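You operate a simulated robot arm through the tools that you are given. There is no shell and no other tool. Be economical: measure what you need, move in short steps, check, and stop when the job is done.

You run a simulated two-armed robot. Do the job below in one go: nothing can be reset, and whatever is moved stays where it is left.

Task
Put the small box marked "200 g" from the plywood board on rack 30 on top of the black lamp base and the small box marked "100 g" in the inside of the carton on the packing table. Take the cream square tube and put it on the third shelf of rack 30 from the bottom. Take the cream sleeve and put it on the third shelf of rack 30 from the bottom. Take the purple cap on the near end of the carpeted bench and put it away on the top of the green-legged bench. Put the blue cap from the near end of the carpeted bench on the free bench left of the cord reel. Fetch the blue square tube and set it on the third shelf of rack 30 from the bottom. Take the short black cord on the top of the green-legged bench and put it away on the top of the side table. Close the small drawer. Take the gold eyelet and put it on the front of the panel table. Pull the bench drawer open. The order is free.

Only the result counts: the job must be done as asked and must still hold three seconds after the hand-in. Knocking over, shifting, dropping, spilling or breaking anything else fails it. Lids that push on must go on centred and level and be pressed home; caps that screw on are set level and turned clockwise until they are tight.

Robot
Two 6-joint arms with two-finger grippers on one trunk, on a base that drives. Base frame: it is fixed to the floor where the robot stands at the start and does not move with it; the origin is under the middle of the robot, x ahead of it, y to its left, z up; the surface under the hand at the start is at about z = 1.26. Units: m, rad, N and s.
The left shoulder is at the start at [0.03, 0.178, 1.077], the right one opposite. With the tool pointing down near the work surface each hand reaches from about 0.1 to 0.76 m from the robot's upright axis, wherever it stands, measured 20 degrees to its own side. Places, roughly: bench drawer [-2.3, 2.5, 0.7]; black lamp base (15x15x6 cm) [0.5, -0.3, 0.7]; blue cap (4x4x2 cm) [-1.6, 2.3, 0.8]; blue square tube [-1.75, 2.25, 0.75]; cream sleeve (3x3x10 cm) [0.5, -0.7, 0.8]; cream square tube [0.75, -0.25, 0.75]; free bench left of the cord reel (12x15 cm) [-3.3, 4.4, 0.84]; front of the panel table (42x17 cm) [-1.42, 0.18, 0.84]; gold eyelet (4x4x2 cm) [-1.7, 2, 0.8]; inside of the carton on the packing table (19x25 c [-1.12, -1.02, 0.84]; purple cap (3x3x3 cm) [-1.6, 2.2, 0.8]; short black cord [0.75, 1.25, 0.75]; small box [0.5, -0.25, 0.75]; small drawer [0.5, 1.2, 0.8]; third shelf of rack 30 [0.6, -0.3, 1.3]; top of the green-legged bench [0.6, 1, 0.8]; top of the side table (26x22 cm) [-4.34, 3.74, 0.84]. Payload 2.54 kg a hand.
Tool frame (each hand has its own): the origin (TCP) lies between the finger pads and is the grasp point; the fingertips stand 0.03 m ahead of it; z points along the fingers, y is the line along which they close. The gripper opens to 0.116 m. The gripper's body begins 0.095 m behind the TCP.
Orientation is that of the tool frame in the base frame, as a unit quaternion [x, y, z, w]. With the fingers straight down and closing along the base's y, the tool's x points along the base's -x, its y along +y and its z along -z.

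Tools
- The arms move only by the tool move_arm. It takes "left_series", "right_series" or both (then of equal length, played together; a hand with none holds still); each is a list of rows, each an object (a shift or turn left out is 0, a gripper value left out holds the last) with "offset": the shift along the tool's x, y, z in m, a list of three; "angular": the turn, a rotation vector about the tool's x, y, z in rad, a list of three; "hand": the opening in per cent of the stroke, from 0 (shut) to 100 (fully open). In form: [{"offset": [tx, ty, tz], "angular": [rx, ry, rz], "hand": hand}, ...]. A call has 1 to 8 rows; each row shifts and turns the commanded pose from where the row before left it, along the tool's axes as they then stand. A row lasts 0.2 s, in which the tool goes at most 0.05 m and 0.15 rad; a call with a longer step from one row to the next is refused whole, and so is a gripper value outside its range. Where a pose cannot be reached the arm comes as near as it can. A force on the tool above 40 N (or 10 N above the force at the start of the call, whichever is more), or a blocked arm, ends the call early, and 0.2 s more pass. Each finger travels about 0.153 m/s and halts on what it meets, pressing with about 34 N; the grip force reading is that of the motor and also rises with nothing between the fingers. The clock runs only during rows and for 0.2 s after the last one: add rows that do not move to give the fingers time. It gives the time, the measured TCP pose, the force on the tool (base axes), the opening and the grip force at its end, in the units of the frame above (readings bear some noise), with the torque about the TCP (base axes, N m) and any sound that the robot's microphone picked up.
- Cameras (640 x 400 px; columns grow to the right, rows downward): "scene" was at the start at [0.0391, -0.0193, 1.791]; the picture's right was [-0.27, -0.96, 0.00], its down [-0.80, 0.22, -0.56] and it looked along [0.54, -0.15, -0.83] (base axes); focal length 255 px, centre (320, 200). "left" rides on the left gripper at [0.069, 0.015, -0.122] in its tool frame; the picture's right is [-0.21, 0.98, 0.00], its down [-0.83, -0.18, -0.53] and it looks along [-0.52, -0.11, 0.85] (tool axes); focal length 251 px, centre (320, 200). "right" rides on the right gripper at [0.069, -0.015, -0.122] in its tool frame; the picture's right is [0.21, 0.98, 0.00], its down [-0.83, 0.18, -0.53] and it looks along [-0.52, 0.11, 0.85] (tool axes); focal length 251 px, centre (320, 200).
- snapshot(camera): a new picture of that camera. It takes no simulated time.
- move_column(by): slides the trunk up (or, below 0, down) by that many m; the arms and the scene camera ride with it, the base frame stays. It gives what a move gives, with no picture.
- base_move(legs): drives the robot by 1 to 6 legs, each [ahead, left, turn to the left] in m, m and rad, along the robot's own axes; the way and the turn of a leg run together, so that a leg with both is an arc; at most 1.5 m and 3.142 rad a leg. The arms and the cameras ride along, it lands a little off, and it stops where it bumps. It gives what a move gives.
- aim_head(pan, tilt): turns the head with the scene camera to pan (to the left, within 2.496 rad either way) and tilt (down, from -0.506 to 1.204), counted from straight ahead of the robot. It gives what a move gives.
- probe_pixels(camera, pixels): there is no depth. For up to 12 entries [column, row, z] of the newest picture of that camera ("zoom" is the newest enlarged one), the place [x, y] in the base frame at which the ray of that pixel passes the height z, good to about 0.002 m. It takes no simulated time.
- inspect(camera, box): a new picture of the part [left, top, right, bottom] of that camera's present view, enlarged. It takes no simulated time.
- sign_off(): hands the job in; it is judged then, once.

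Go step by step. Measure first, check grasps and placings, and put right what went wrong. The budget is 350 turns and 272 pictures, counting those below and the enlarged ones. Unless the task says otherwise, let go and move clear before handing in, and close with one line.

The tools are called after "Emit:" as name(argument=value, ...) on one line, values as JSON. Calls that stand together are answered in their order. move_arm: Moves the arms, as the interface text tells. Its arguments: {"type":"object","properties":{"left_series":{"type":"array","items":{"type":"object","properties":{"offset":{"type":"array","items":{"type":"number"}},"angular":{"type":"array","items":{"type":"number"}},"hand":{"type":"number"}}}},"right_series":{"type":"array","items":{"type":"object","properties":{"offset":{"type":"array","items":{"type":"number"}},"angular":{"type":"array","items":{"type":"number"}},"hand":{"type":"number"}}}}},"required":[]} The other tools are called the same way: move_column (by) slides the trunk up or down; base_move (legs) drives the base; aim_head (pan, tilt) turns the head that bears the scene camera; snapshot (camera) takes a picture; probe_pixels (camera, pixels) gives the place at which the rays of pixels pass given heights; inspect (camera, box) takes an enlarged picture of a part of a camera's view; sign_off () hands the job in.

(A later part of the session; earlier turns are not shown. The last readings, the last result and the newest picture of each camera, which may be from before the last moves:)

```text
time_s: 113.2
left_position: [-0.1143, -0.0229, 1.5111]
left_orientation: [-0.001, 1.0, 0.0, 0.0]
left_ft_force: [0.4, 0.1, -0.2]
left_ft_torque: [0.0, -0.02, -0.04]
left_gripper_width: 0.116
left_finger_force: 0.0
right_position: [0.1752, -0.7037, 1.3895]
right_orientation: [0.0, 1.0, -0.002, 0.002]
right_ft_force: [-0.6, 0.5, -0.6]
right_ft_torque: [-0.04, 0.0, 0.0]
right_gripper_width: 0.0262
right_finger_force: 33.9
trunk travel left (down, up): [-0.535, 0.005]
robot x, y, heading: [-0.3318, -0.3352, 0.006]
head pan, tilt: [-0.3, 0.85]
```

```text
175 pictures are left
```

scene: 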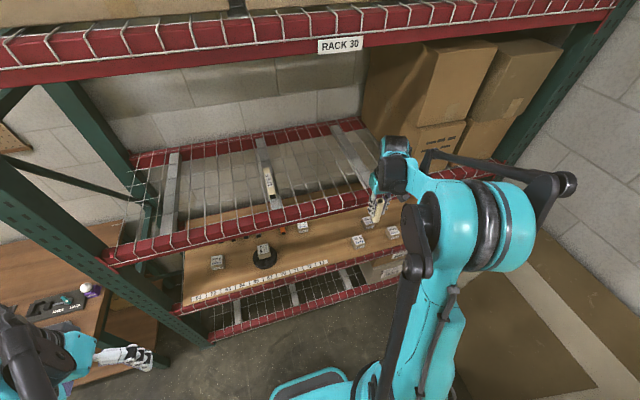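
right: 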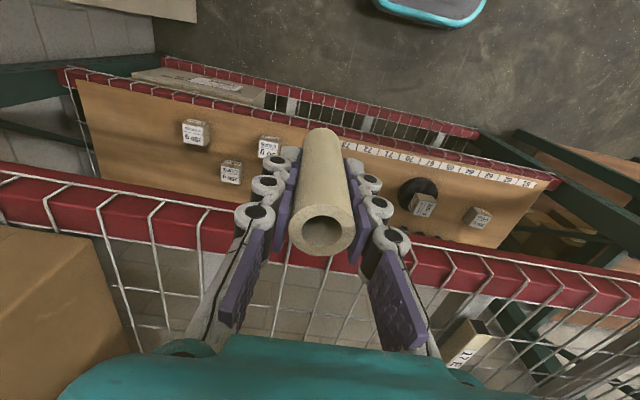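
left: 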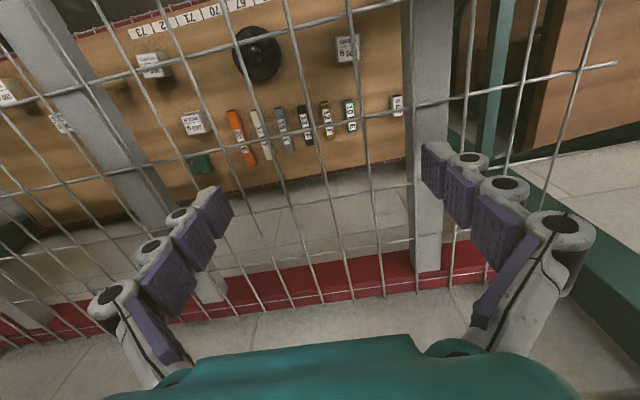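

Emit:
inspect(camera="scene", box=[220, 100, 400, 220])

Emit:
probe_pixels(camera="scene", pixels=[[343, 145, 1.256], [358, 170, 1.256], [373, 165, 1.256], [262, 150, 1.256], [275, 200, 1.256], [174, 160, 1.256], [168, 220, 1.256]])

```text
3.33 times, centred on (310, 160) of scene
```

zoom: 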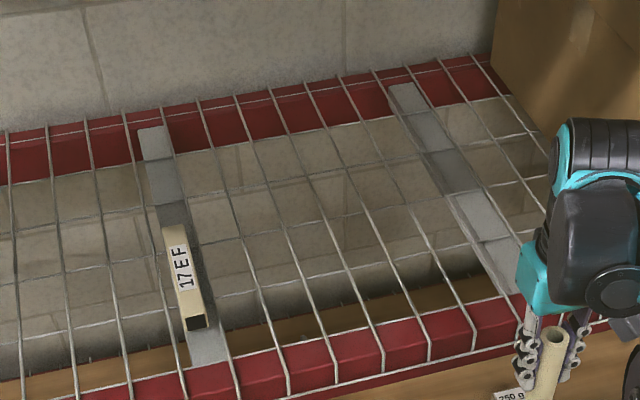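

```text
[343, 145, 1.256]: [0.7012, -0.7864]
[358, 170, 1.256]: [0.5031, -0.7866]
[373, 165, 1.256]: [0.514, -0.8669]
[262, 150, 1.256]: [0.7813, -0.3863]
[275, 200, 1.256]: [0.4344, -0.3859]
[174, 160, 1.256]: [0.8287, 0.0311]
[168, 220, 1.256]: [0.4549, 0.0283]
```

Emit:
probe_pixels(camera="zoom", pixels=[[455, 210, 1.256], [497, 210, 1.256], [425, 150, 1.256], [455, 150, 1.256], [440, 165, 1.256]])

Emit:
inspect(camera="scene", box=[320, 110, 390, 200])

```text
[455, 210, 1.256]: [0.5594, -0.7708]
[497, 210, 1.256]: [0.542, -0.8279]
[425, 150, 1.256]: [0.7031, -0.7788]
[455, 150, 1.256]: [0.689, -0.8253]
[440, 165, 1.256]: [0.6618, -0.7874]
```

```text
4.44 times, centred on (355, 155) of scene
```

zoom: 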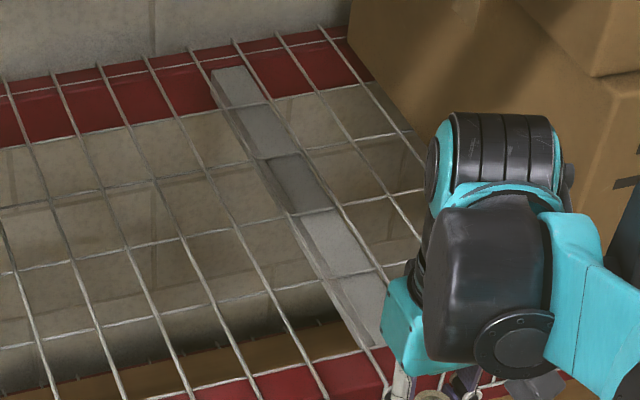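

Emit:
probe_pixels(camera="right", pixels=[[135, 349, 1.256], [73, 228, 1.256], [104, 250, 1.256]])

```text
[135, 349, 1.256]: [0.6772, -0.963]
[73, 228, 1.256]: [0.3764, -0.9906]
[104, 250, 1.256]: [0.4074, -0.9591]
```

The strip (y ≈ -0.80) lies between two lengthwise wires, so the sleeve can stand on it at x ≈ 0.53. I'll drive over there with the hand high.

Emit:
base_move(legs=[[0, -0.1, 0], [0.2, 0, 0]])

Emit:
move_arm(right_series=[{"offset": [-0.045, 0, 0]}, {"offset": [-0.045, 0, 0]}])

Emit:
snapshot(camera="right")

Emit:
snapshot(camera="scene")

```text
time_s: 115.6
left_position: [0.0791, -0.1214, 1.511]
left_orientation: [-0.003, 1.0, 0.0, 0.001]
left_ft_force: [-1.3, 0.2, 0.0]
left_ft_torque: [-0.05, -0.03, -0.02]
left_gripper_width: 0.116
left_finger_force: 0.1
right_position: [0.3715, -0.8013, 1.3898]
right_orientation: [-0.002, 1.0, -0.002, 0.003]
right_ft_force: [0.5, -0.6, 0.0]
right_ft_torque: [0.03, -0.06, -0.01]
right_gripper_width: 0.0258
right_finger_force: 33.4
trunk travel left (down, up): [-0.535, 0.005]
robot x, y, heading: [-0.1314, -0.4358, 0.006]
head pan, tilt: [-0.3, 0.85]
```

```text
time_s: 116.2
left_position: [0.0831, -0.1212, 1.5103]
left_orientation: [-0.003, 1.0, 0.0, -0.001]
left_ft_force: [1.4, -0.3, -0.5]
left_ft_torque: [0.0, 0.04, 0.03]
left_gripper_width: 0.1157
left_finger_force: 0.1
right_position: [0.4659, -0.8025, 1.3867]
right_orientation: [-0.002, 1.0, -0.002, 0.002]
right_ft_force: [-0.1, 0.4, -1.4]
right_ft_torque: [0.03, 0.02, 0.02]
right_gripper_width: 0.0261
right_finger_force: 33.5
trunk travel left (down, up): [-0.535, 0.005]
robot x, y, heading: [-0.131, -0.4371, 0.007]
head pan, tilt: [-0.3, 0.85]
```

```text
172 pictures are left
```

right: 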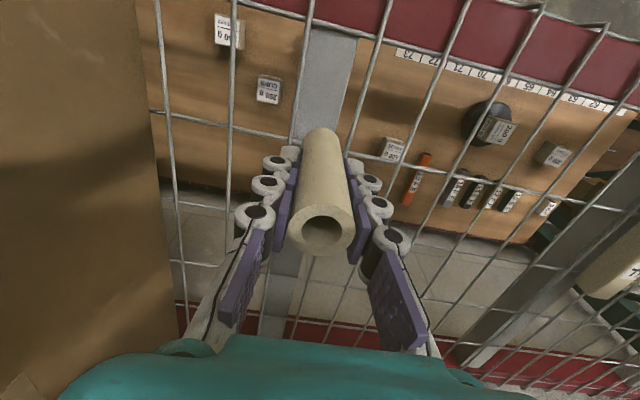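

```text
171 pictures are left
```

scene: 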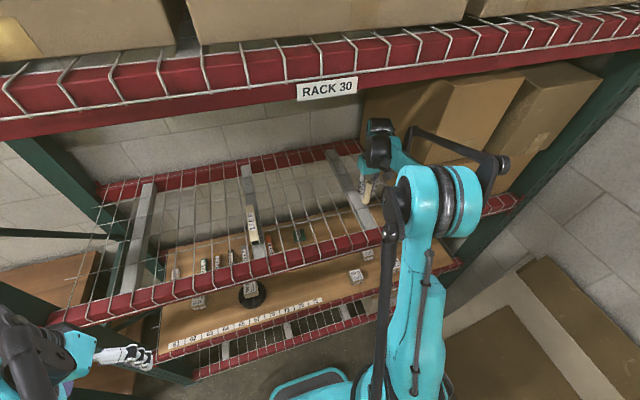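

Emit:
probe_pixels(camera="right", pixels=[[308, 60, 1.25], [353, 66, 1.25], [297, 100, 1.25], [300, 138, 1.256], [342, 145, 1.256], [258, 330, 1.25], [287, 332, 1.25]])

Emit:
inspect(camera="right", box=[240, 20, 400, 160])

```text
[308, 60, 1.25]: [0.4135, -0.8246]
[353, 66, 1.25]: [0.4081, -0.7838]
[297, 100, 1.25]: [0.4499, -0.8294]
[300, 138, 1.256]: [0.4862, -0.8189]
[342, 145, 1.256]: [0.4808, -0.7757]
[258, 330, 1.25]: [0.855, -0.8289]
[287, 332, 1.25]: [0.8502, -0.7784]
```

```text
2.86 times, centred on (320, 90) of right
```

zoom: 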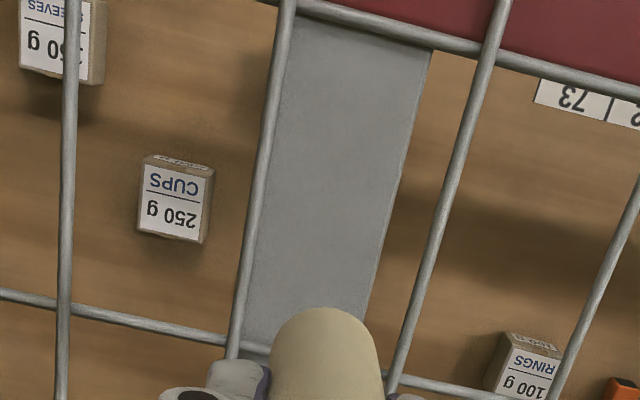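

The cell is clear: strip y from -0.827 to -0.781, cross wire at x ≈ 0.48. I'll go to x = 0.53 and lower gently.

Emit:
move_arm(right_series=[{"offset": [-0.032, 0, 0]}, {"offset": [-0.032, 0, 0]}, {"offset": [0, 0, 0.03]}, {"offset": [0, 0, 0.025]}])

Emit:
snapshot(camera="right")

Emit:
inspect(camera="scene", box=[310, 120, 430, 240])

```text
time_s: 117.2
left_position: [0.081, -0.1211, 1.5104]
left_orientation: [-0.002, 1.0, 0.001, 0.0]
left_ft_force: [0.3, -0.1, -0.2]
left_ft_torque: [0.0, 0.01, 0.02]
left_gripper_width: 0.1158
left_finger_force: 0.1
right_position: [0.5285, -0.8015, 1.3338]
right_orientation: [-0.002, 1.0, -0.002, 0.001]
right_ft_force: [-0.4, 0.3, -0.9]
right_ft_torque: [0.02, 0.04, 0.01]
right_gripper_width: 0.026
right_finger_force: 33.5
trunk travel left (down, up): [-0.535, 0.005]
robot x, y, heading: [-0.1329, -0.4357, 0.004]
head pan, tilt: [-0.3, 0.85]
```

```text
169 pictures are left
```

right: 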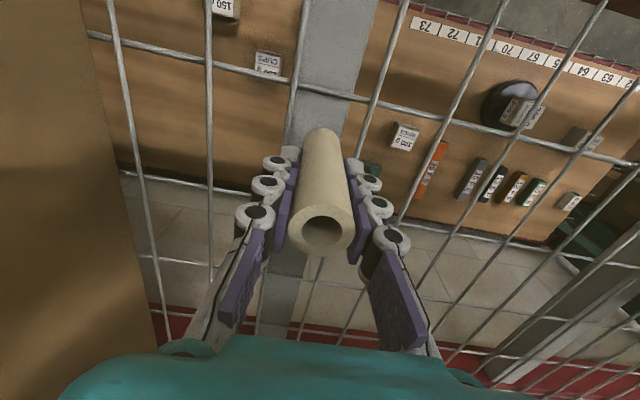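

```text
3.33 times, centred on (370, 180) of scene
```

zoom: 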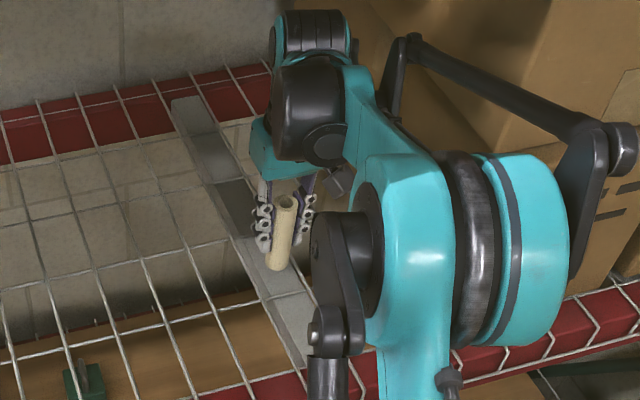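

Sleeve is over the strip between the wires. Lowering in small steps.

Emit:
move_arm(right_series=[{"offset": [0, 0, 0.005]}, {"offset": [0, 0, 0.004]}, {"offset": [0, 0, 0.004]}])

Emit:
move_arm(right_series=[{"offset": [0, 0, 0.004]}])

Emit:
move_arm(right_series=[{"offset": [0, 0, 0.004]}])

```text
time_s: 118.0
left_position: [0.0814, -0.1218, 1.5086]
left_orientation: [-0.002, 1.0, 0.001, 0.0]
left_ft_force: [0.6, -0.1, 0.4]
left_ft_torque: [0.02, 0.0, 0.01]
left_gripper_width: 0.1162
left_finger_force: 0.0
right_position: [0.5277, -0.801, 1.3225]
right_orientation: [-0.002, 1.0, -0.001, 0.001]
right_ft_force: [0.3, 0.8, -0.7]
right_ft_torque: [0.03, -0.03, 0.01]
right_gripper_width: 0.0258
right_finger_force: 33.9
trunk travel left (down, up): [-0.535, 0.005]
robot x, y, heading: [-0.1356, -0.4361, 0.009]
head pan, tilt: [-0.3, 0.85]
```

```text
time_s: 118.4
left_position: [0.0797, -0.1204, 1.5102]
left_orientation: [-0.002, 1.0, 0.001, -0.001]
left_ft_force: [-0.2, 0.5, 0.5]
left_ft_torque: [0.0, 0.0, -0.02]
left_gripper_width: 0.1161
left_finger_force: 0.0
right_position: [0.5281, -0.8003, 1.3189]
right_orientation: [-0.002, 1.0, -0.002, 0.003]
right_ft_force: [3.5, -2.1, 13.6]
right_ft_torque: [0.04, -0.15, -0.07]
right_gripper_width: 0.026
right_finger_force: 33.8
trunk travel left (down, up): [-0.535, 0.005]
robot x, y, heading: [-0.1322, -0.4331, 0.004]
head pan, tilt: [-0.3, 0.85]
```

```text
time_s: 118.8
left_position: [0.078, -0.1199, 1.5102]
left_orientation: [-0.003, 1.0, 0.0, 0.0]
left_ft_force: [-0.2, 0.0, 0.2]
left_ft_torque: [0.03, 0.01, 0.0]
left_gripper_width: 0.1161
left_finger_force: 0.0
right_position: [0.5264, -0.801, 1.3151]
right_orientation: [-0.001, 1.0, -0.002, 0.003]
right_ft_force: [0.7, -1.3, 28.5]
right_ft_torque: [-0.03, 0.01, -0.17]
right_gripper_width: 0.0253
right_finger_force: 34.2
trunk travel left (down, up): [-0.535, 0.005]
robot x, y, heading: [-0.13, -0.4376, 0.004]
head pan, tilt: [-0.3, 0.85]
```

Contact at 28 N. I'll ease up 3 mm, open slowly, and check.

Emit:
move_arm(right_series=[{"offset": [0, 0, -0.003]}, {"hand": 30}, {"hand": 40}, {"hand": 55}, {}])

Emit:
snapshot(camera="right")

Emit:
inspect(camera="scene", box=[330, 160, 410, 220])

```text
time_s: 120.0
left_position: [0.0805, -0.1219, 1.5102]
left_orientation: [-0.003, 1.0, 0.0, 0.001]
left_ft_force: [-0.4, -0.6, 0.2]
left_ft_torque: [0.0, -0.03, 0.0]
left_gripper_width: 0.116
left_finger_force: 0.1
right_position: [0.5282, -0.8009, 1.317]
right_orientation: [-0.003, 1.0, -0.002, 0.002]
right_ft_force: [1.5, 0.2, -0.1]
right_ft_torque: [-0.01, -0.03, -0.04]
right_gripper_width: 0.0639
right_finger_force: 0.1
trunk travel left (down, up): [-0.535, 0.005]
robot x, y, heading: [-0.1317, -0.4356, 0.005]
head pan, tilt: [-0.3, 0.85]
```

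```text
167 pictures are left
```

right: 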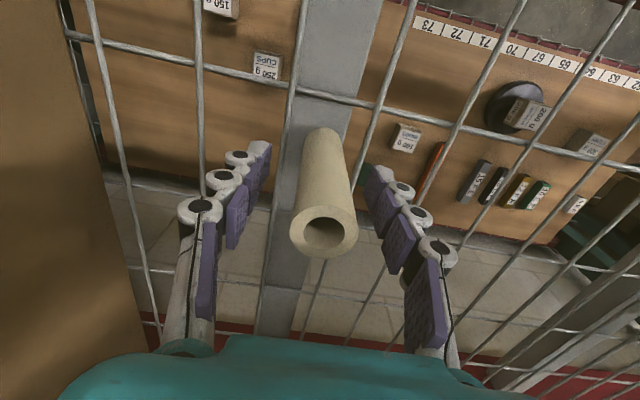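

```text
6.67 times, centred on (370, 190) of scene
```

zoom: 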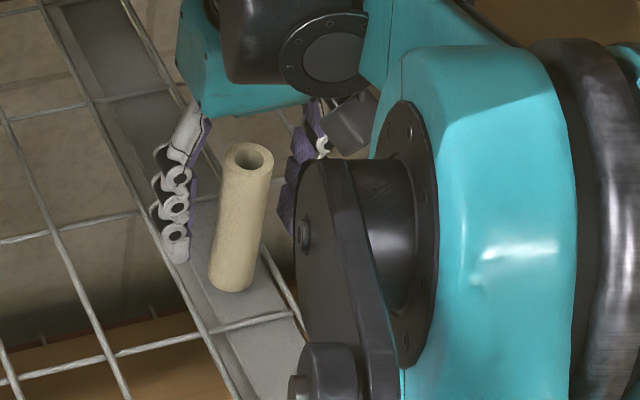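

The sleeve stands upright on its own. I'll raise straight up and back away.

Emit:
move_arm(right_series=[{"offset": [0, 0, -0.03], "hand": 70}, {"offset": [0, 0, -0.03]}, {"offset": [0, 0, -0.025]}])

Emit:
move_arm(right_series=[{"offset": [0.045, 0, 0]}, {"offset": [0.045, 0, 0]}, {"offset": [0.045, 0, 0]}, {"offset": [0.045, 0, 0]}])

Emit:
snapshot(camera="right")

```text
time_s: 120.8
left_position: [0.0805, -0.1213, 1.5094]
left_orientation: [-0.003, 1.0, 0.0, 0.0]
left_ft_force: [-0.1, 0.5, -0.1]
left_ft_torque: [0.0, 0.0, 0.01]
left_gripper_width: 0.116
left_finger_force: 0.0
right_position: [0.5285, -0.8011, 1.4018]
right_orientation: [-0.002, 1.0, -0.001, 0.001]
right_ft_force: [-0.5, -0.3, -0.6]
right_ft_torque: [0.02, 0.0, -0.04]
right_gripper_width: 0.0812
right_finger_force: 0.0
trunk travel left (down, up): [-0.535, 0.005]
robot x, y, heading: [-0.1286, -0.4383, 0.011]
head pan, tilt: [-0.3, 0.85]
```

```text
time_s: 121.8
left_position: [0.0768, -0.1215, 1.5113]
left_orientation: [-0.002, 1.0, 0.0, 0.001]
left_ft_force: [-0.3, 0.0, -0.4]
left_ft_torque: [-0.01, -0.08, -0.01]
left_gripper_width: 0.1158
left_finger_force: 0.2
right_position: [0.3435, -0.8003, 1.4034]
right_orientation: [-0.002, 1.0, -0.002, 0.004]
right_ft_force: [-1.0, 0.0, 0.4]
right_ft_torque: [-0.03, -0.07, 0.01]
right_gripper_width: 0.0812
right_finger_force: 0.1
trunk travel left (down, up): [-0.535, 0.005]
robot x, y, heading: [-0.1324, -0.4364, 0.01]
head pan, tilt: [-0.3, 0.85]
```

```text
165 pictures are left
```

right: 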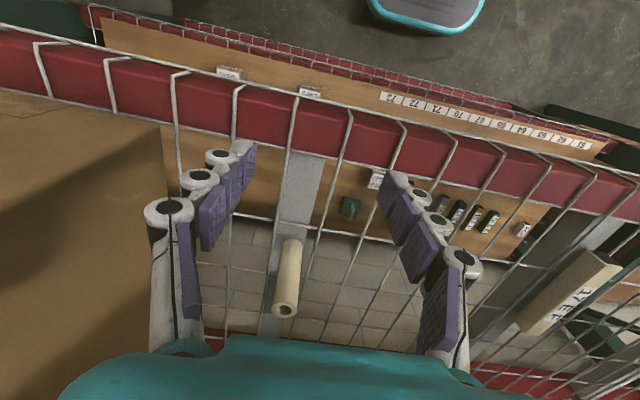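

The sleeve stands on the shelf. Next the 100 g box: back out, lower the trunk, tuck the hand.

Emit:
base_move(legs=[[-0.28, 0, -0.008]])

Emit:
move_column(by=-0.3)

Emit:
move_column(by=-0.235)

Emit:
move_arm(right_series=[{"offset": [-0.045, 0.01, 0.012]}, {"offset": [-0.045, 0.02, 0.012]}, {"offset": [-0.045, 0.02, 0.012]}, {"offset": [-0.045, 0.014, 0.012]}])

Emit:
base_move(legs=[[0, 0.2, 0]])

Emit:
snapshot(camera="right")

```text
time_s: 123.7
left_position: [-0.187, -0.124, 1.5097]
left_orientation: [0.005, 1.0, 0.001, -0.001]
left_ft_force: [0.2, -0.2, -0.8]
left_ft_torque: [0.02, 0.04, 0.01]
left_gripper_width: 0.1158
left_finger_force: 0.1
right_position: [0.0692, -0.8071, 1.4017]
right_orientation: [0.006, 1.0, -0.002, 0.001]
right_ft_force: [-0.6, 0.0, 0.4]
right_ft_torque: [-0.01, 0.03, -0.03]
right_gripper_width: 0.0811
right_finger_force: 0.1
trunk travel left (down, up): [-0.535, 0.005]
robot x, y, heading: [-0.4105, -0.4355, -0.012]
head pan, tilt: [-0.3, 0.85]
```

```text
time_s: 126.7
left_position: [-0.1891, -0.1249, 1.2107]
left_orientation: [0.004, 1.0, 0.001, 0.001]
left_ft_force: [0.2, 0.3, -0.3]
left_ft_torque: [-0.04, -0.01, 0.0]
left_gripper_width: 0.1157
left_finger_force: 0.1
right_position: [0.0671, -0.8074, 1.1015]
right_orientation: [0.006, 1.0, -0.001, 0.001]
right_ft_force: [-0.2, -0.3, 0.4]
right_ft_torque: [0.02, 0.01, -0.02]
right_gripper_width: 0.0812
right_finger_force: 0.0
trunk travel left (down, up): [-0.235, 0.305]
robot x, y, heading: [-0.4129, -0.433, -0.01]
head pan, tilt: [-0.3, 0.85]
```

```text
time_s: 129.2
left_position: [-0.1887, -0.1248, 0.9767]
left_orientation: [0.005, 1.0, 0.001, 0.0]
left_ft_force: [-0.7, 0.4, -0.3]
left_ft_torque: [0.03, -0.01, 0.0]
left_gripper_width: 0.1161
left_finger_force: 0.0
right_position: [0.0673, -0.8074, 0.8661]
right_orientation: [0.006, 1.0, -0.002, 0.001]
right_ft_force: [1.1, 0.3, 0.2]
right_ft_torque: [-0.02, 0.01, 0.02]
right_gripper_width: 0.0813
right_finger_force: 0.0
trunk travel left (down, up): [0.0, 0.54]
robot x, y, heading: [-0.4093, -0.4377, -0.01]
head pan, tilt: [-0.3, 0.85]
```

```text
refused: row 2 steps farther than a row can; nothing moved
```

```text
time_s: 130.8
left_position: [-0.1881, 0.0768, 0.9749]
left_orientation: [0.005, 1.0, 0.001, 0.001]
left_ft_force: [-0.7, -0.2, 0.2]
left_ft_torque: [-0.03, -0.01, -0.03]
left_gripper_width: 0.1159
left_finger_force: 0.0
right_position: [0.0704, -0.607, 0.8664]
right_orientation: [0.006, 1.0, -0.003, 0.002]
right_ft_force: [-0.1, -0.6, -0.4]
right_ft_torque: [0.0, 0.0, -0.02]
right_gripper_width: 0.0812
right_finger_force: 0.0
trunk travel left (down, up): [0.0, 0.54]
robot x, y, heading: [-0.4064, -0.2349, -0.006]
head pan, tilt: [-0.3, 0.85]
```

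```text
164 pictures are left
```

right: 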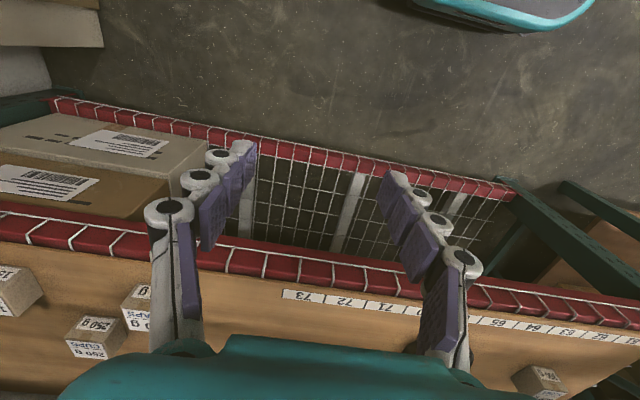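

Emit:
move_arm(right_series=[{"offset": [-0.034, 0.016, 0.009], "hand": 100}, {"offset": [-0.034, 0.016, 0.009]}, {"offset": [-0.034, 0.016, 0.009]}, {"offset": [-0.034, 0.016, 0.009]}, {"offset": [-0.034, 0.016, 0.009]}])

Emit:
base_move(legs=[[0.3, 0, 0.006]])

Emit:
snapshot(camera="right")

```text
time_s: 132.0
left_position: [-0.1869, 0.0757, 0.9752]
left_orientation: [0.004, 1.0, 0.001, 0.0]
left_ft_force: [0.1, 0.6, -0.2]
left_ft_torque: [-0.04, 0.02, -0.01]
left_gripper_width: 0.1162
left_finger_force: 0.0
right_position: [0.2415, -0.5313, 0.822]
right_orientation: [0.005, 1.0, -0.002, 0.002]
right_ft_force: [0.6, -0.1, -0.3]
right_ft_torque: [-0.01, -0.01, 0.06]
right_gripper_width: 0.116
right_finger_force: 0.0
trunk travel left (down, up): [0.0, 0.54]
robot x, y, heading: [-0.4082, -0.235, -0.01]
head pan, tilt: [-0.3, 0.85]
```

```text
time_s: 134.0
left_position: [0.0962, 0.0734, 0.9781]
left_orientation: [0.004, 1.0, 0.001, 0.009]
left_ft_force: [0.5, 0.5, -0.4]
left_ft_torque: [-0.05, 0.0, -0.02]
left_gripper_width: 0.1159
left_finger_force: 0.0
right_position: [0.5212, -0.5313, 0.8216]
right_orientation: [0.005, 1.0, -0.002, 0.011]
right_ft_force: [0.3, -0.3, 0.0]
right_ft_torque: [-0.01, 0.02, 0.02]
right_gripper_width: 0.1161
right_finger_force: 0.1
trunk travel left (down, up): [0.0, 0.54]
robot x, y, heading: [-0.1085, -0.2424, -0.01]
head pan, tilt: [-0.3, 0.85]
```

```text
163 pictures are left
```

right: 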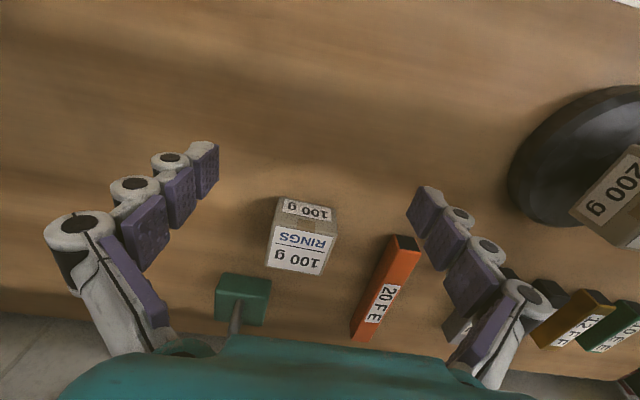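

Emit:
base_move(legs=[[-0.02, 0, 0]])

Emit:
snapshot(camera="right")

Emit:
inspect(camera="right", box=[190, 170, 430, 340])

```text
time_s: 134.8
left_position: [0.0913, 0.0731, 0.9756]
left_orientation: [0.005, 1.0, 0.001, -0.001]
left_ft_force: [0.2, 0.3, 0.2]
left_ft_torque: [0.03, -0.02, 0.01]
left_gripper_width: 0.1159
left_finger_force: 0.1
right_position: [0.5146, -0.5299, 0.8136]
right_orientation: [0.003, 1.0, -0.002, 0.003]
right_ft_force: [-0.4, 0.3, 0.7]
right_ft_torque: [0.01, -0.02, -0.03]
right_gripper_width: 0.1159
right_finger_force: 0.1
trunk travel left (down, up): [0.0, 0.54]
robot x, y, heading: [-0.1252, -0.2381, -0.01]
head pan, tilt: [-0.3, 0.85]
```

```text
162 pictures are left
```

right: 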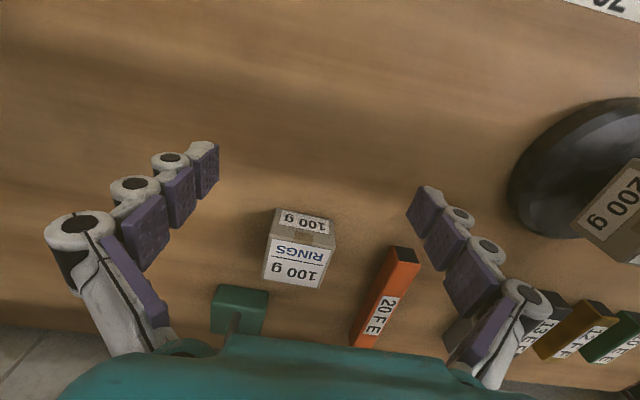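

```text
2.35 times, centred on (310, 255) of right
```

zoom: 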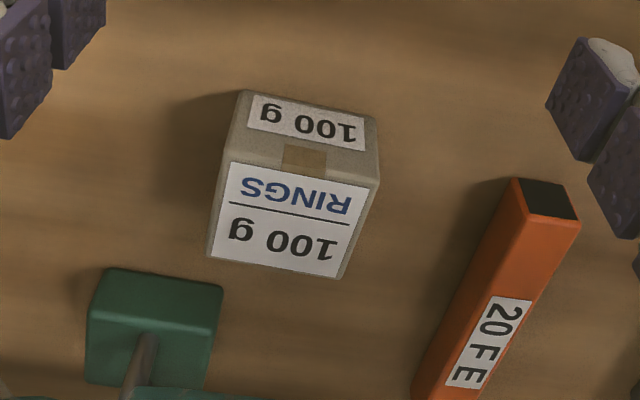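

Emit:
probe_pixels(camera="zoom", pixels=[[228, 157, 0.76], [380, 185, 0.76], [340, 278, 0.76], [208, 256, 0.76], [240, 92, 0.705], [376, 118, 0.705], [92, 310, 0.745], [222, 300, 0.745], [110, 268, 0.705], [220, 285, 0.705], [520, 180, 0.705]])

```text
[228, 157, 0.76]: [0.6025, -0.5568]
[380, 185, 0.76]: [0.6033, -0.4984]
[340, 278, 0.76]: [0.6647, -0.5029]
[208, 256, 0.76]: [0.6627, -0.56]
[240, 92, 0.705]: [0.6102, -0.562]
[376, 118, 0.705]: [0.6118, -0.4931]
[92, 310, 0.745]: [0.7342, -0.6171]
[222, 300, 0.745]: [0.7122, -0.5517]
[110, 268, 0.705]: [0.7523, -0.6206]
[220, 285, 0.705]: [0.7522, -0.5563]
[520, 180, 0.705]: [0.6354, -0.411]
```

The 100 g box is centred at (0.634, -0.5295), nearly straight. I'll go over it, descend and grip.

Emit:
move_arm(right_series=[{"offset": [-0.04, 0, 0], "angular": [0, 0, 0.04]}, {"offset": [-0.04, 0.002, 0]}, {"offset": [-0.04, 0.002, 0]}, {"offset": [0, 0, 0.036]}, {"offset": [0, 0, 0.035]}, {"hand": 60}, {"hand": 40}, {"hand": 40}])

Emit:
snapshot(camera="right")

```text
time_s: 136.6
left_position: [0.0928, 0.0741, 0.9744]
left_orientation: [0.004, 1.0, 0.001, 0.0]
left_ft_force: [0.2, -0.3, -0.2]
left_ft_torque: [0.0, 0.02, 0.02]
left_gripper_width: 0.116
left_finger_force: 0.0
right_position: [0.6372, -0.5314, 0.7431]
right_orientation: [0.025, 1.0, -0.002, 0.004]
right_ft_force: [-0.6, 2.5, 2.8]
right_ft_torque: [0.04, 0.04, 0.03]
right_gripper_width: 0.0653
right_finger_force: 33.9
trunk travel left (down, up): [0.0, 0.54]
robot x, y, heading: [-0.1294, -0.2342, -0.013]
head pan, tilt: [-0.3, 0.85]
```

```text
160 pictures are left
```

right: 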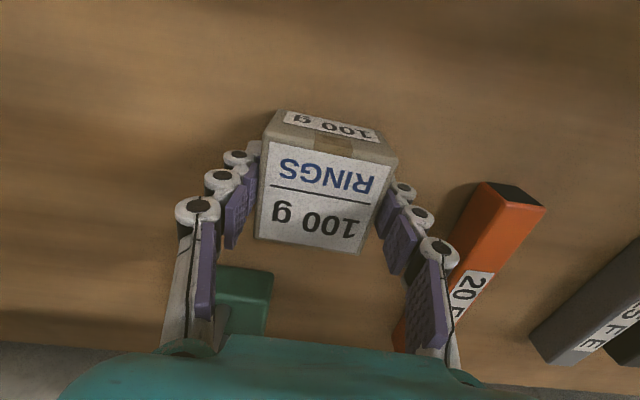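

Gripped (0.065 m). I'll lift, back the base out, then tuck the arm and raise the trunk for travel.

Emit:
move_arm(right_series=[{"offset": [0, 0, -0.03]}, {"offset": [0, 0, -0.025]}])

Emit:
base_move(legs=[[-0.47, 0, 0.01]])

Emit:
move_arm(right_series=[{"offset": [0.045, 0, 0]}, {"offset": [0.045, 0, 0]}, {"offset": [0.045, 0, 0]}, {"offset": [0.045, 0, 0]}, {"offset": [0.045, 0, 0]}, {"offset": [0.045, 0, 0]}])

Emit:
move_column(by=0.35)

Emit:
aim_head(pan=-1.6, tilt=0.6)

Emit:
snapshot(camera="scene")

Emit:
aim_head(pan=-2.4, tilt=0.6)

Emit:
snapshot(camera="scene")

```text
time_s: 137.2
left_position: [0.0921, 0.0734, 0.9752]
left_orientation: [0.004, 1.0, 0.001, 0.0]
left_ft_force: [-0.1, -0.8, -0.1]
left_ft_torque: [-0.03, -0.02, -0.04]
left_gripper_width: 0.116
left_finger_force: 0.0
right_position: [0.6348, -0.5316, 0.7966]
right_orientation: [0.024, 1.0, -0.002, 0.002]
right_ft_force: [-0.1, 0.3, -0.9]
right_ft_torque: [0.01, -0.02, -0.02]
right_gripper_width: 0.0649
right_finger_force: 34.3
trunk travel left (down, up): [0.0, 0.54]
robot x, y, heading: [-0.1249, -0.2353, -0.007]
head pan, tilt: [-0.3, 0.85]
```

```text
time_s: 140.0
left_position: [-0.3752, 0.0786, 0.9752]
left_orientation: [0.0, 1.0, 0.001, 0.001]
left_ft_force: [0.2, -0.6, -0.2]
left_ft_torque: [-0.02, -0.05, 0.0]
left_gripper_width: 0.116
left_finger_force: 0.0
right_position: [0.1714, -0.5234, 0.7984]
right_orientation: [0.021, 1.0, -0.002, 0.003]
right_ft_force: [-1.3, 0.1, -1.2]
right_ft_torque: [-0.03, 0.01, 0.0]
right_gripper_width: 0.065
right_finger_force: 34.3
trunk travel left (down, up): [0.0, 0.54]
robot x, y, heading: [-0.5908, -0.2396, 0.0]
head pan, tilt: [-0.3, 0.85]
```

```text
time_s: 141.4
left_position: [-0.3765, 0.0771, 0.976]
left_orientation: [0.001, 1.0, 0.001, 0.0]
left_ft_force: [-1.1, 0.4, 0.2]
left_ft_torque: [0.0, 0.02, -0.01]
left_gripper_width: 0.1161
left_finger_force: 0.0
right_position: [-0.1005, -0.5096, 0.7944]
right_orientation: [0.02, 1.0, -0.001, 0.003]
right_ft_force: [-0.3, 0.3, -1.0]
right_ft_torque: [-0.01, -0.03, 0.0]
right_gripper_width: 0.0652
right_finger_force: 33.9
trunk travel left (down, up): [0.0, 0.54]
robot x, y, heading: [-0.5916, -0.2361, -0.002]
head pan, tilt: [-0.3, 0.85]
```

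```text
time_s: 144.8
left_position: [-0.3746, 0.0769, 1.3244]
left_orientation: [0.0, 1.0, 0.0, 0.0]
left_ft_force: [0.1, 0.3, 0.1]
left_ft_torque: [-0.01, -0.02, 0.03]
left_gripper_width: 0.116
left_finger_force: 0.0
right_position: [-0.099, -0.5111, 1.1445]
right_orientation: [0.021, 1.0, -0.002, 0.003]
right_ft_force: [-0.2, 0.5, 0.1]
right_ft_torque: [-0.01, 0.0, 0.01]
right_gripper_width: 0.0649
right_finger_force: 34.2
trunk travel left (down, up): [-0.35, 0.19]
robot x, y, heading: [-0.5908, -0.2356, -0.001]
head pan, tilt: [-0.3, 0.85]
```

```text
time_s: 146.3
left_position: [-0.3759, 0.0771, 1.3246]
left_orientation: [0.0, 1.0, 0.0, 0.0]
left_ft_force: [1.0, -0.4, 1.2]
left_ft_torque: [0.03, 0.0, 0.02]
left_gripper_width: 0.1162
left_finger_force: 0.1
right_position: [-0.0987, -0.5107, 1.1447]
right_orientation: [0.02, 1.0, -0.002, 0.002]
right_ft_force: [0.0, -0.6, -1.2]
right_ft_torque: [0.02, 0.02, 0.02]
right_gripper_width: 0.0648
right_finger_force: 33.6
trunk travel left (down, up): [-0.35, 0.19]
robot x, y, heading: [-0.5913, -0.2385, 0.004]
head pan, tilt: [-1.6, 0.6]
```

```text
159 pictures are left
```

scene: 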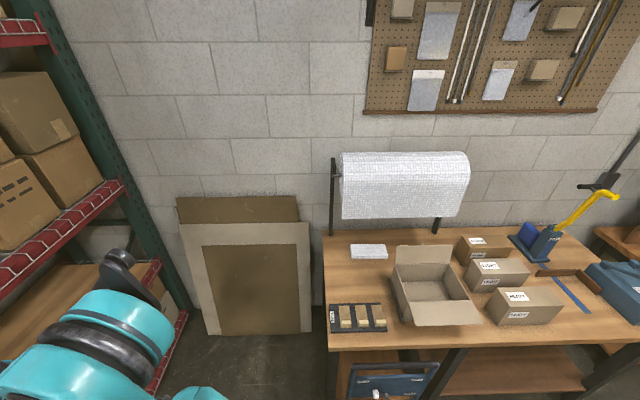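

```text
time_s: 147.4
left_position: [-0.3739, 0.0776, 1.3254]
left_orientation: [0.0, 1.0, 0.001, 0.0]
left_ft_force: [-0.7, 0.2, -0.9]
left_ft_torque: [-0.01, -0.08, -0.01]
left_gripper_width: 0.1162
left_finger_force: 0.1
right_position: [-0.0997, -0.5105, 1.1461]
right_orientation: [0.021, 1.0, -0.001, 0.002]
right_ft_force: [1.6, -0.7, -1.0]
right_ft_torque: [0.02, 0.0, -0.01]
right_gripper_width: 0.0652
right_finger_force: 34.3
trunk travel left (down, up): [-0.35, 0.19]
robot x, y, heading: [-0.5895, -0.2364, 0.005]
head pan, tilt: [-2.4, 0.6]
```

```text
158 pictures are left
```

scene: 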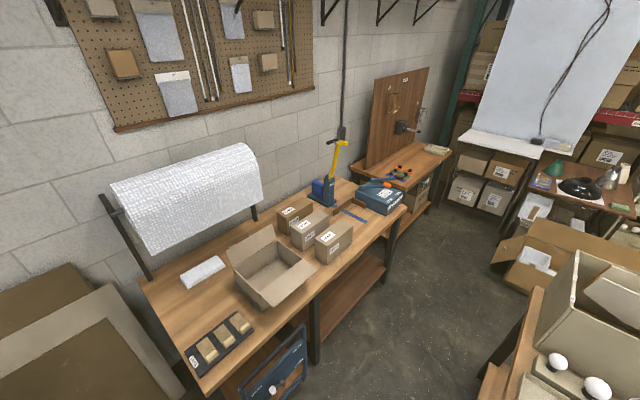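

I'll probe the packing table's edge, the carton rim and the panel table corner to plan where to stand.

Emit:
probe_pixels(camera="scene", pixels=[[320, 300, 0.84], [405, 208, 0.84], [200, 390, 0.84], [270, 292, 0.84], [240, 250, 0.84], [285, 250, 0.84], [265, 305, 0.9], [315, 263, 0.9], [535, 290, 0.84], [470, 400, 0.84]])

Emit:
inspect(camera="scene", box=[200, 190, 400, 320])

```text
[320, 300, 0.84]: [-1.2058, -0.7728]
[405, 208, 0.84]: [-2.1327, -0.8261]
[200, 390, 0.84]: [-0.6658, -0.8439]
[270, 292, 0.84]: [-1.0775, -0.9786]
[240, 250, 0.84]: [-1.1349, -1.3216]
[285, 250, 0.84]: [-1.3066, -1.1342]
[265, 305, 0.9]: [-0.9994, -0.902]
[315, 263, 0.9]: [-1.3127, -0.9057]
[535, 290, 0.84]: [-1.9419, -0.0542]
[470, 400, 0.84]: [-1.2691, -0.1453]
```

```text
3.08 times, centred on (300, 255) of scene
```

zoom: 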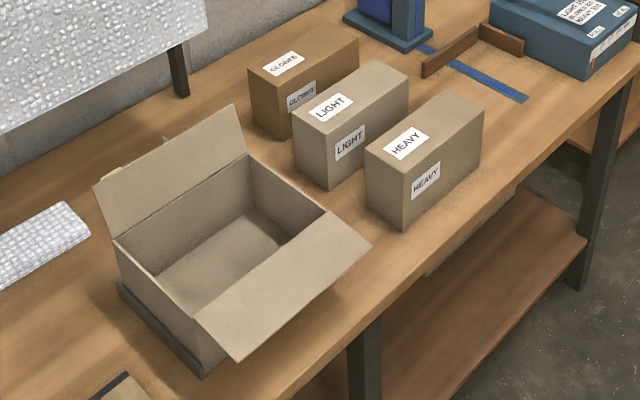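

The carton interior is around (-1.12, -1.02) and the table's front edge is at y ≈ -0.8. I'll turn right 90° and move to about (-0.87, -0.38).

Emit:
base_move(legs=[[0, 0, -1.571], [0.1, -0.27, 0]])

Emit:
aim_head(pan=-0.2, tilt=0.9)

Emit:
snapshot(camera="scene")

Emit:
snapshot(camera="right")

```text
time_s: 153.3
left_position: [-0.5608, -0.5528, 1.3261]
left_orientation: [0.716, 0.698, 0.0, 0.001]
left_ft_force: [-0.2, -0.6, 0.2]
left_ft_torque: [-0.02, -0.03, 0.02]
left_gripper_width: 0.1162
left_finger_force: 0.1
right_position: [-1.1571, -0.8144, 1.1461]
right_orientation: [0.73, 0.684, -0.002, 0.001]
right_ft_force: [0.2, 0.4, -1.2]
right_ft_torque: [0.04, -0.02, -0.01]
right_gripper_width: 0.0649
right_finger_force: 34.2
trunk travel left (down, up): [-0.35, 0.19]
robot x, y, heading: [-0.87, -0.3317, -1.595]
head pan, tilt: [-2.4, 0.6]
```

```text
time_s: 155.4
left_position: [-0.5609, -0.5529, 1.3255]
left_orientation: [0.716, 0.698, 0.001, 0.0]
left_ft_force: [0.6, -0.3, 0.3]
left_ft_torque: [-0.01, -0.01, 0.01]
left_gripper_width: 0.1161
left_finger_force: 0.1
right_position: [-1.1564, -0.8135, 1.1448]
right_orientation: [0.73, 0.683, -0.003, 0.0]
right_ft_force: [-0.2, -0.5, -0.5]
right_ft_torque: [0.0, 0.01, 0.03]
right_gripper_width: 0.0651
right_finger_force: 34.3
trunk travel left (down, up): [-0.35, 0.19]
robot x, y, heading: [-0.8695, -0.3293, -1.594]
head pan, tilt: [-0.201, 0.901]
```

```text
156 pictures are left
```

scene: 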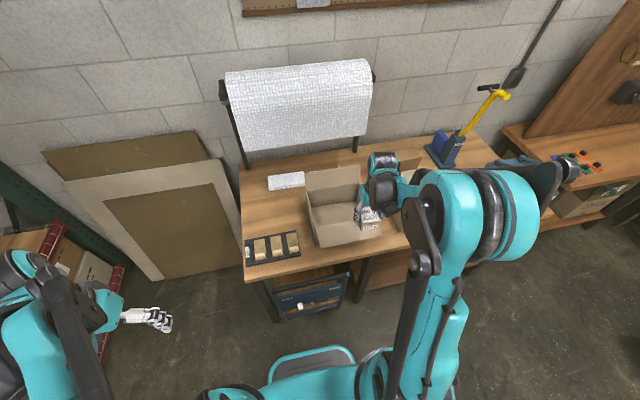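

```text
155 pictures are left
```

right: 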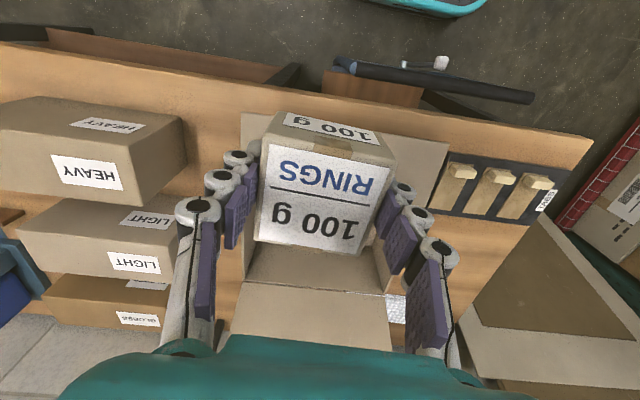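

Emit:
inspect(camera="scene", box=[280, 140, 440, 260])

```text
3.33 times, centred on (360, 200) of scene
```

zoom: 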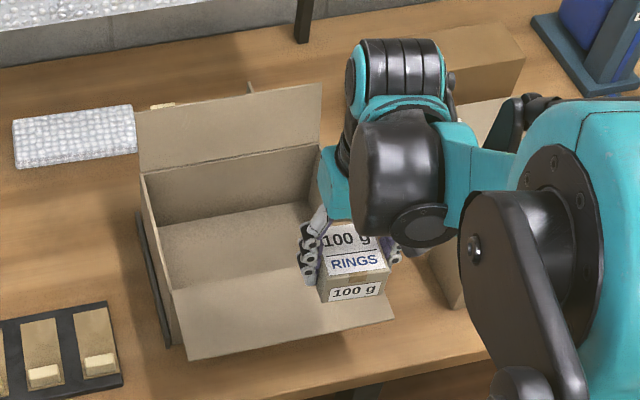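

Emit:
probe_pixels(camera="zoom", pixels=[[143, 174, 0.95], [322, 147, 0.95], [175, 291, 0.95], [162, 243, 0.845], [307, 203, 0.845], [143, 174, 0.93], [175, 291, 0.93], [172, 345, 0.84], [187, 357, 0.9], [393, 318, 0.9]])

```text
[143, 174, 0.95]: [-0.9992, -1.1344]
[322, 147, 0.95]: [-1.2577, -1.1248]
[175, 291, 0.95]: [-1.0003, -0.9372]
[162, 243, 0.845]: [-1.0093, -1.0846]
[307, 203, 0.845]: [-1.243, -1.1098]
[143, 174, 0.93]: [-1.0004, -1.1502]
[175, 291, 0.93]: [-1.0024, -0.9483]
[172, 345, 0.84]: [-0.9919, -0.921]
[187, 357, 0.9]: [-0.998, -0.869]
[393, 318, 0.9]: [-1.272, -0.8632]
```

The interior spans x from -1.25 to -1.0 and y from -1.13 to -0.935, centre (-1.125, -1.03). I'll carry the box over the centre and look before descending.

Emit:
move_arm(right_series=[{"offset": [-0.043, 0.0092, 0], "angular": [0, 0, -0.06]}, {"offset": [-0.043, 0.007, 0]}, {"offset": [-0.043, 0.007, 0]}, {"offset": [-0.043, 0.007, 0]}, {"offset": [-0.042, 0.006, 0]}])

Emit:
snapshot(camera="right")

Emit:
inspect(camera="scene", box=[280, 140, 440, 260])

```text
time_s: 156.6
left_position: [-0.5615, -0.5558, 1.3252]
left_orientation: [0.717, 0.697, 0.001, 0.0]
left_ft_force: [-0.3, 0.1, 0.4]
left_ft_torque: [-0.02, 0.0, -0.03]
left_gripper_width: 0.1161
left_finger_force: 0.0
right_position: [-1.124, -1.0316, 1.1453]
right_orientation: [0.709, 0.705, -0.003, 0.0]
right_ft_force: [0.6, 0.1, -0.6]
right_ft_torque: [0.03, 0.02, -0.01]
right_gripper_width: 0.0649
right_finger_force: 34.0
trunk travel left (down, up): [-0.35, 0.19]
robot x, y, heading: [-0.8678, -0.3306, -1.595]
head pan, tilt: [-0.201, 0.901]
```

```text
153 pictures are left
```

right: 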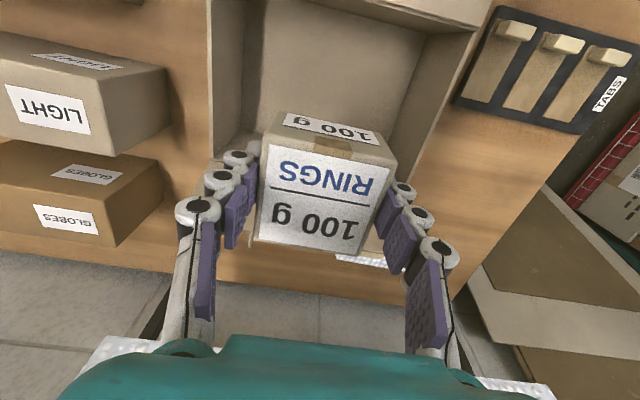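

```text
3.33 times, centred on (360, 200) of scene
```

zoom: 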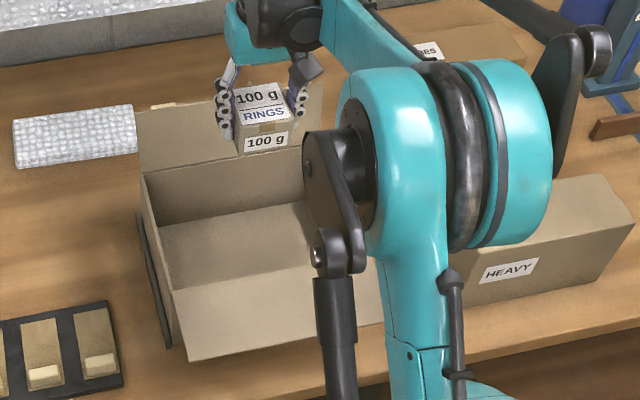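

Well placed over the interior. Descending with steps, then checking.

Emit:
move_arm(right_series=[{"offset": [0.001, 0, 0.045]}, {"offset": [0, 0, 0.045]}, {"offset": [0, 0, 0.045]}, {"offset": [0, 0, 0.045]}, {"offset": [0, 0, 0.04]}])

Emit:
snapshot(camera="right")

```text
time_s: 157.8
left_position: [-0.5615, -0.5545, 1.3246]
left_orientation: [0.716, 0.698, 0.0, 0.0]
left_ft_force: [-0.2, 0.5, 0.0]
left_ft_torque: [-0.01, 0.0, -0.04]
left_gripper_width: 0.1157
left_finger_force: 0.0
right_position: [-1.1234, -1.0293, 0.9265]
right_orientation: [0.709, 0.705, -0.003, 0.0]
right_ft_force: [0.1, 0.6, -0.8]
right_ft_torque: [0.01, -0.01, -0.01]
right_gripper_width: 0.0653
right_finger_force: 34.5
trunk travel left (down, up): [-0.35, 0.19]
robot x, y, heading: [-0.8694, -0.3357, -1.593]
head pan, tilt: [-0.201, 0.901]
```

```text
151 pictures are left
```

right: 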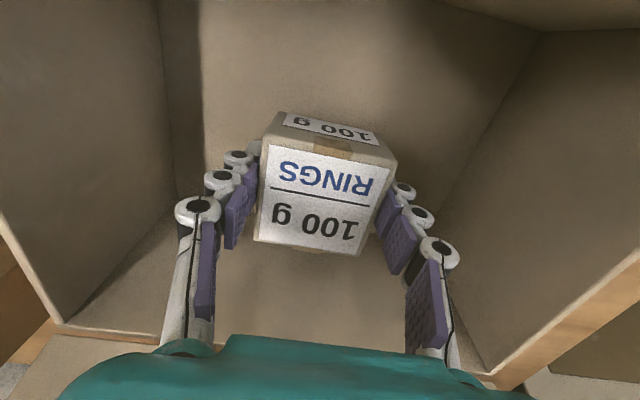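

Inside with room on all sides. Lowering to the floor of the carton.

Emit:
move_arm(right_series=[{"offset": [0, 0, 0.025]}, {"offset": [0, 0, 0.006]}, {"offset": [0, 0, 0.005]}])

Emit:
move_arm(right_series=[{"offset": [0, 0, 0.005]}])

```text
time_s: 158.6
left_position: [-0.561, -0.5549, 1.3255]
left_orientation: [0.716, 0.698, 0.001, 0.0]
left_ft_force: [-0.1, -0.1, -0.4]
left_ft_torque: [0.02, 0.02, 0.0]
left_gripper_width: 0.1158
left_finger_force: 0.1
right_position: [-1.1248, -1.0299, 0.8897]
right_orientation: [0.71, 0.705, -0.003, 0.001]
right_ft_force: [0.7, -0.1, -1.1]
right_ft_torque: [0.03, -0.02, -0.01]
right_gripper_width: 0.0648
right_finger_force: 34.3
trunk travel left (down, up): [-0.35, 0.19]
robot x, y, heading: [-0.8727, -0.331, -1.598]
head pan, tilt: [-0.201, 0.901]
```

```text
time_s: 159.0
left_position: [-0.5614, -0.5532, 1.326]
left_orientation: [0.717, 0.697, 0.0, 0.002]
left_ft_force: [-0.2, 0.3, -0.6]
left_ft_torque: [-0.02, 0.03, 0.02]
left_gripper_width: 0.116
left_finger_force: 0.0
right_position: [-1.1244, -1.0298, 0.8863]
right_orientation: [0.71, 0.704, -0.003, -0.001]
right_ft_force: [-0.3, 0.4, -1.8]
right_ft_torque: [0.02, 0.0, -0.05]
right_gripper_width: 0.0647
right_finger_force: 33.8
trunk travel left (down, up): [-0.35, 0.19]
robot x, y, heading: [-0.8704, -0.3316, -1.599]
head pan, tilt: [-0.201, 0.901]
```

Emit:
move_arm(right_series=[{"offset": [0, 0, 0.004]}])

Emit:
move_arm(right_series=[{"offset": [0, 0, 0.003]}])

```text
time_s: 159.4
left_position: [-0.5606, -0.5532, 1.3259]
left_orientation: [0.716, 0.698, 0.001, 0.001]
left_ft_force: [0.4, 0.1, -0.9]
left_ft_torque: [-0.02, 0.01, 0.03]
left_gripper_width: 0.1159
left_finger_force: 0.1
right_position: [-1.1261, -1.03, 0.882]
right_orientation: [0.709, 0.705, -0.002, 0.0]
right_ft_force: [-0.5, 0.0, -2.1]
right_ft_torque: [0.03, 0.01, 0.02]
right_gripper_width: 0.0649
right_finger_force: 34.0
trunk travel left (down, up): [-0.35, 0.19]
robot x, y, heading: [-0.8667, -0.332, -1.598]
head pan, tilt: [-0.201, 0.901]
```

```text
time_s: 159.8
left_position: [-0.5608, -0.5517, 1.326]
left_orientation: [0.717, 0.697, 0.0, 0.001]
left_ft_force: [0.7, -1.0, 0.3]
left_ft_torque: [0.02, 0.02, 0.02]
left_gripper_width: 0.1158
left_finger_force: 0.0
right_position: [-1.1259, -1.0306, 0.8805]
right_orientation: [0.709, 0.705, -0.004, 0.0]
right_ft_force: [-3.7, -7.1, 27.2]
right_ft_torque: [0.03, 0.0, 0.06]
right_gripper_width: 0.065
right_finger_force: 34.0
trunk travel left (down, up): [-0.35, 0.19]
robot x, y, heading: [-0.8657, -0.3277, -1.6]
head pan, tilt: [-0.201, 0.901]
```

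Touchdown at 27 N. Ease, release, lift out.

Emit:
move_arm(right_series=[{"offset": [0, 0, -0.002]}, {"hand": 65}, {"hand": 75}, {"offset": [0, 0, -0.04]}, {"offset": [0, 0, -0.048]}, {"offset": [0, 0, -0.048]}, {"offset": [0, 0, -0.048]}, {"offset": [0, 0, -0.048]}])

Emit:
snapshot(camera="right")

Emit:
move_arm(right_series=[{"offset": [0.045, 0, 0]}, {"offset": [0.045, 0, 0]}, {"offset": [0.045, 0, 0]}, {"offset": [0.045, 0, 0]}, {"offset": [0.045, 0, 0]}, {"offset": [0.045, 0, 0]}])

Emit:
snapshot(camera="scene")

```text
time_s: 161.6
left_position: [-0.5602, -0.5518, 1.3265]
left_orientation: [0.717, 0.697, 0.0, 0.001]
left_ft_force: [0.3, 0.0, 0.0]
left_ft_torque: [0.0, 0.01, 0.03]
left_gripper_width: 0.1163
left_finger_force: 0.1
right_position: [-1.1236, -1.0295, 1.1119]
right_orientation: [0.71, 0.704, -0.003, 0.001]
right_ft_force: [-0.2, -0.2, 0.0]
right_ft_torque: [-0.03, 0.0, -0.01]
right_gripper_width: 0.087
right_finger_force: 0.1
trunk travel left (down, up): [-0.35, 0.19]
robot x, y, heading: [-0.8688, -0.3306, -1.6]
head pan, tilt: [-0.201, 0.901]
```

```text
150 pictures are left
```

right: 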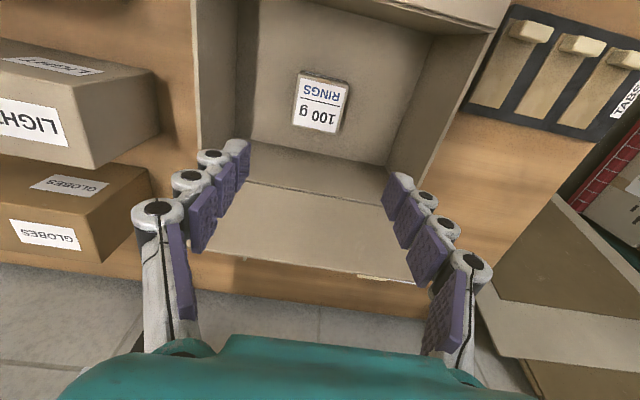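

```text
time_s: 163.0
left_position: [-0.5609, -0.5508, 1.3258]
left_orientation: [0.716, 0.698, 0.0, 0.001]
left_ft_force: [0.6, 0.4, 0.3]
left_ft_torque: [-0.04, 0.03, 0.01]
left_gripper_width: 0.116
left_finger_force: 0.1
right_position: [-1.1214, -0.7549, 1.1122]
right_orientation: [0.709, 0.705, -0.003, 0.001]
right_ft_force: [-0.4, 0.1, -0.4]
right_ft_torque: [-0.05, 0.02, 0.02]
right_gripper_width: 0.087
right_finger_force: 0.0
trunk travel left (down, up): [-0.35, 0.19]
robot x, y, heading: [-0.8704, -0.3293, -1.594]
head pan, tilt: [-0.201, 0.901]
```

```text
149 pictures are left
```

scene: 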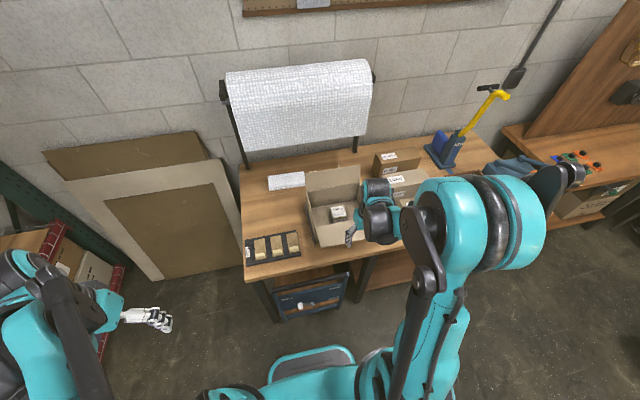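

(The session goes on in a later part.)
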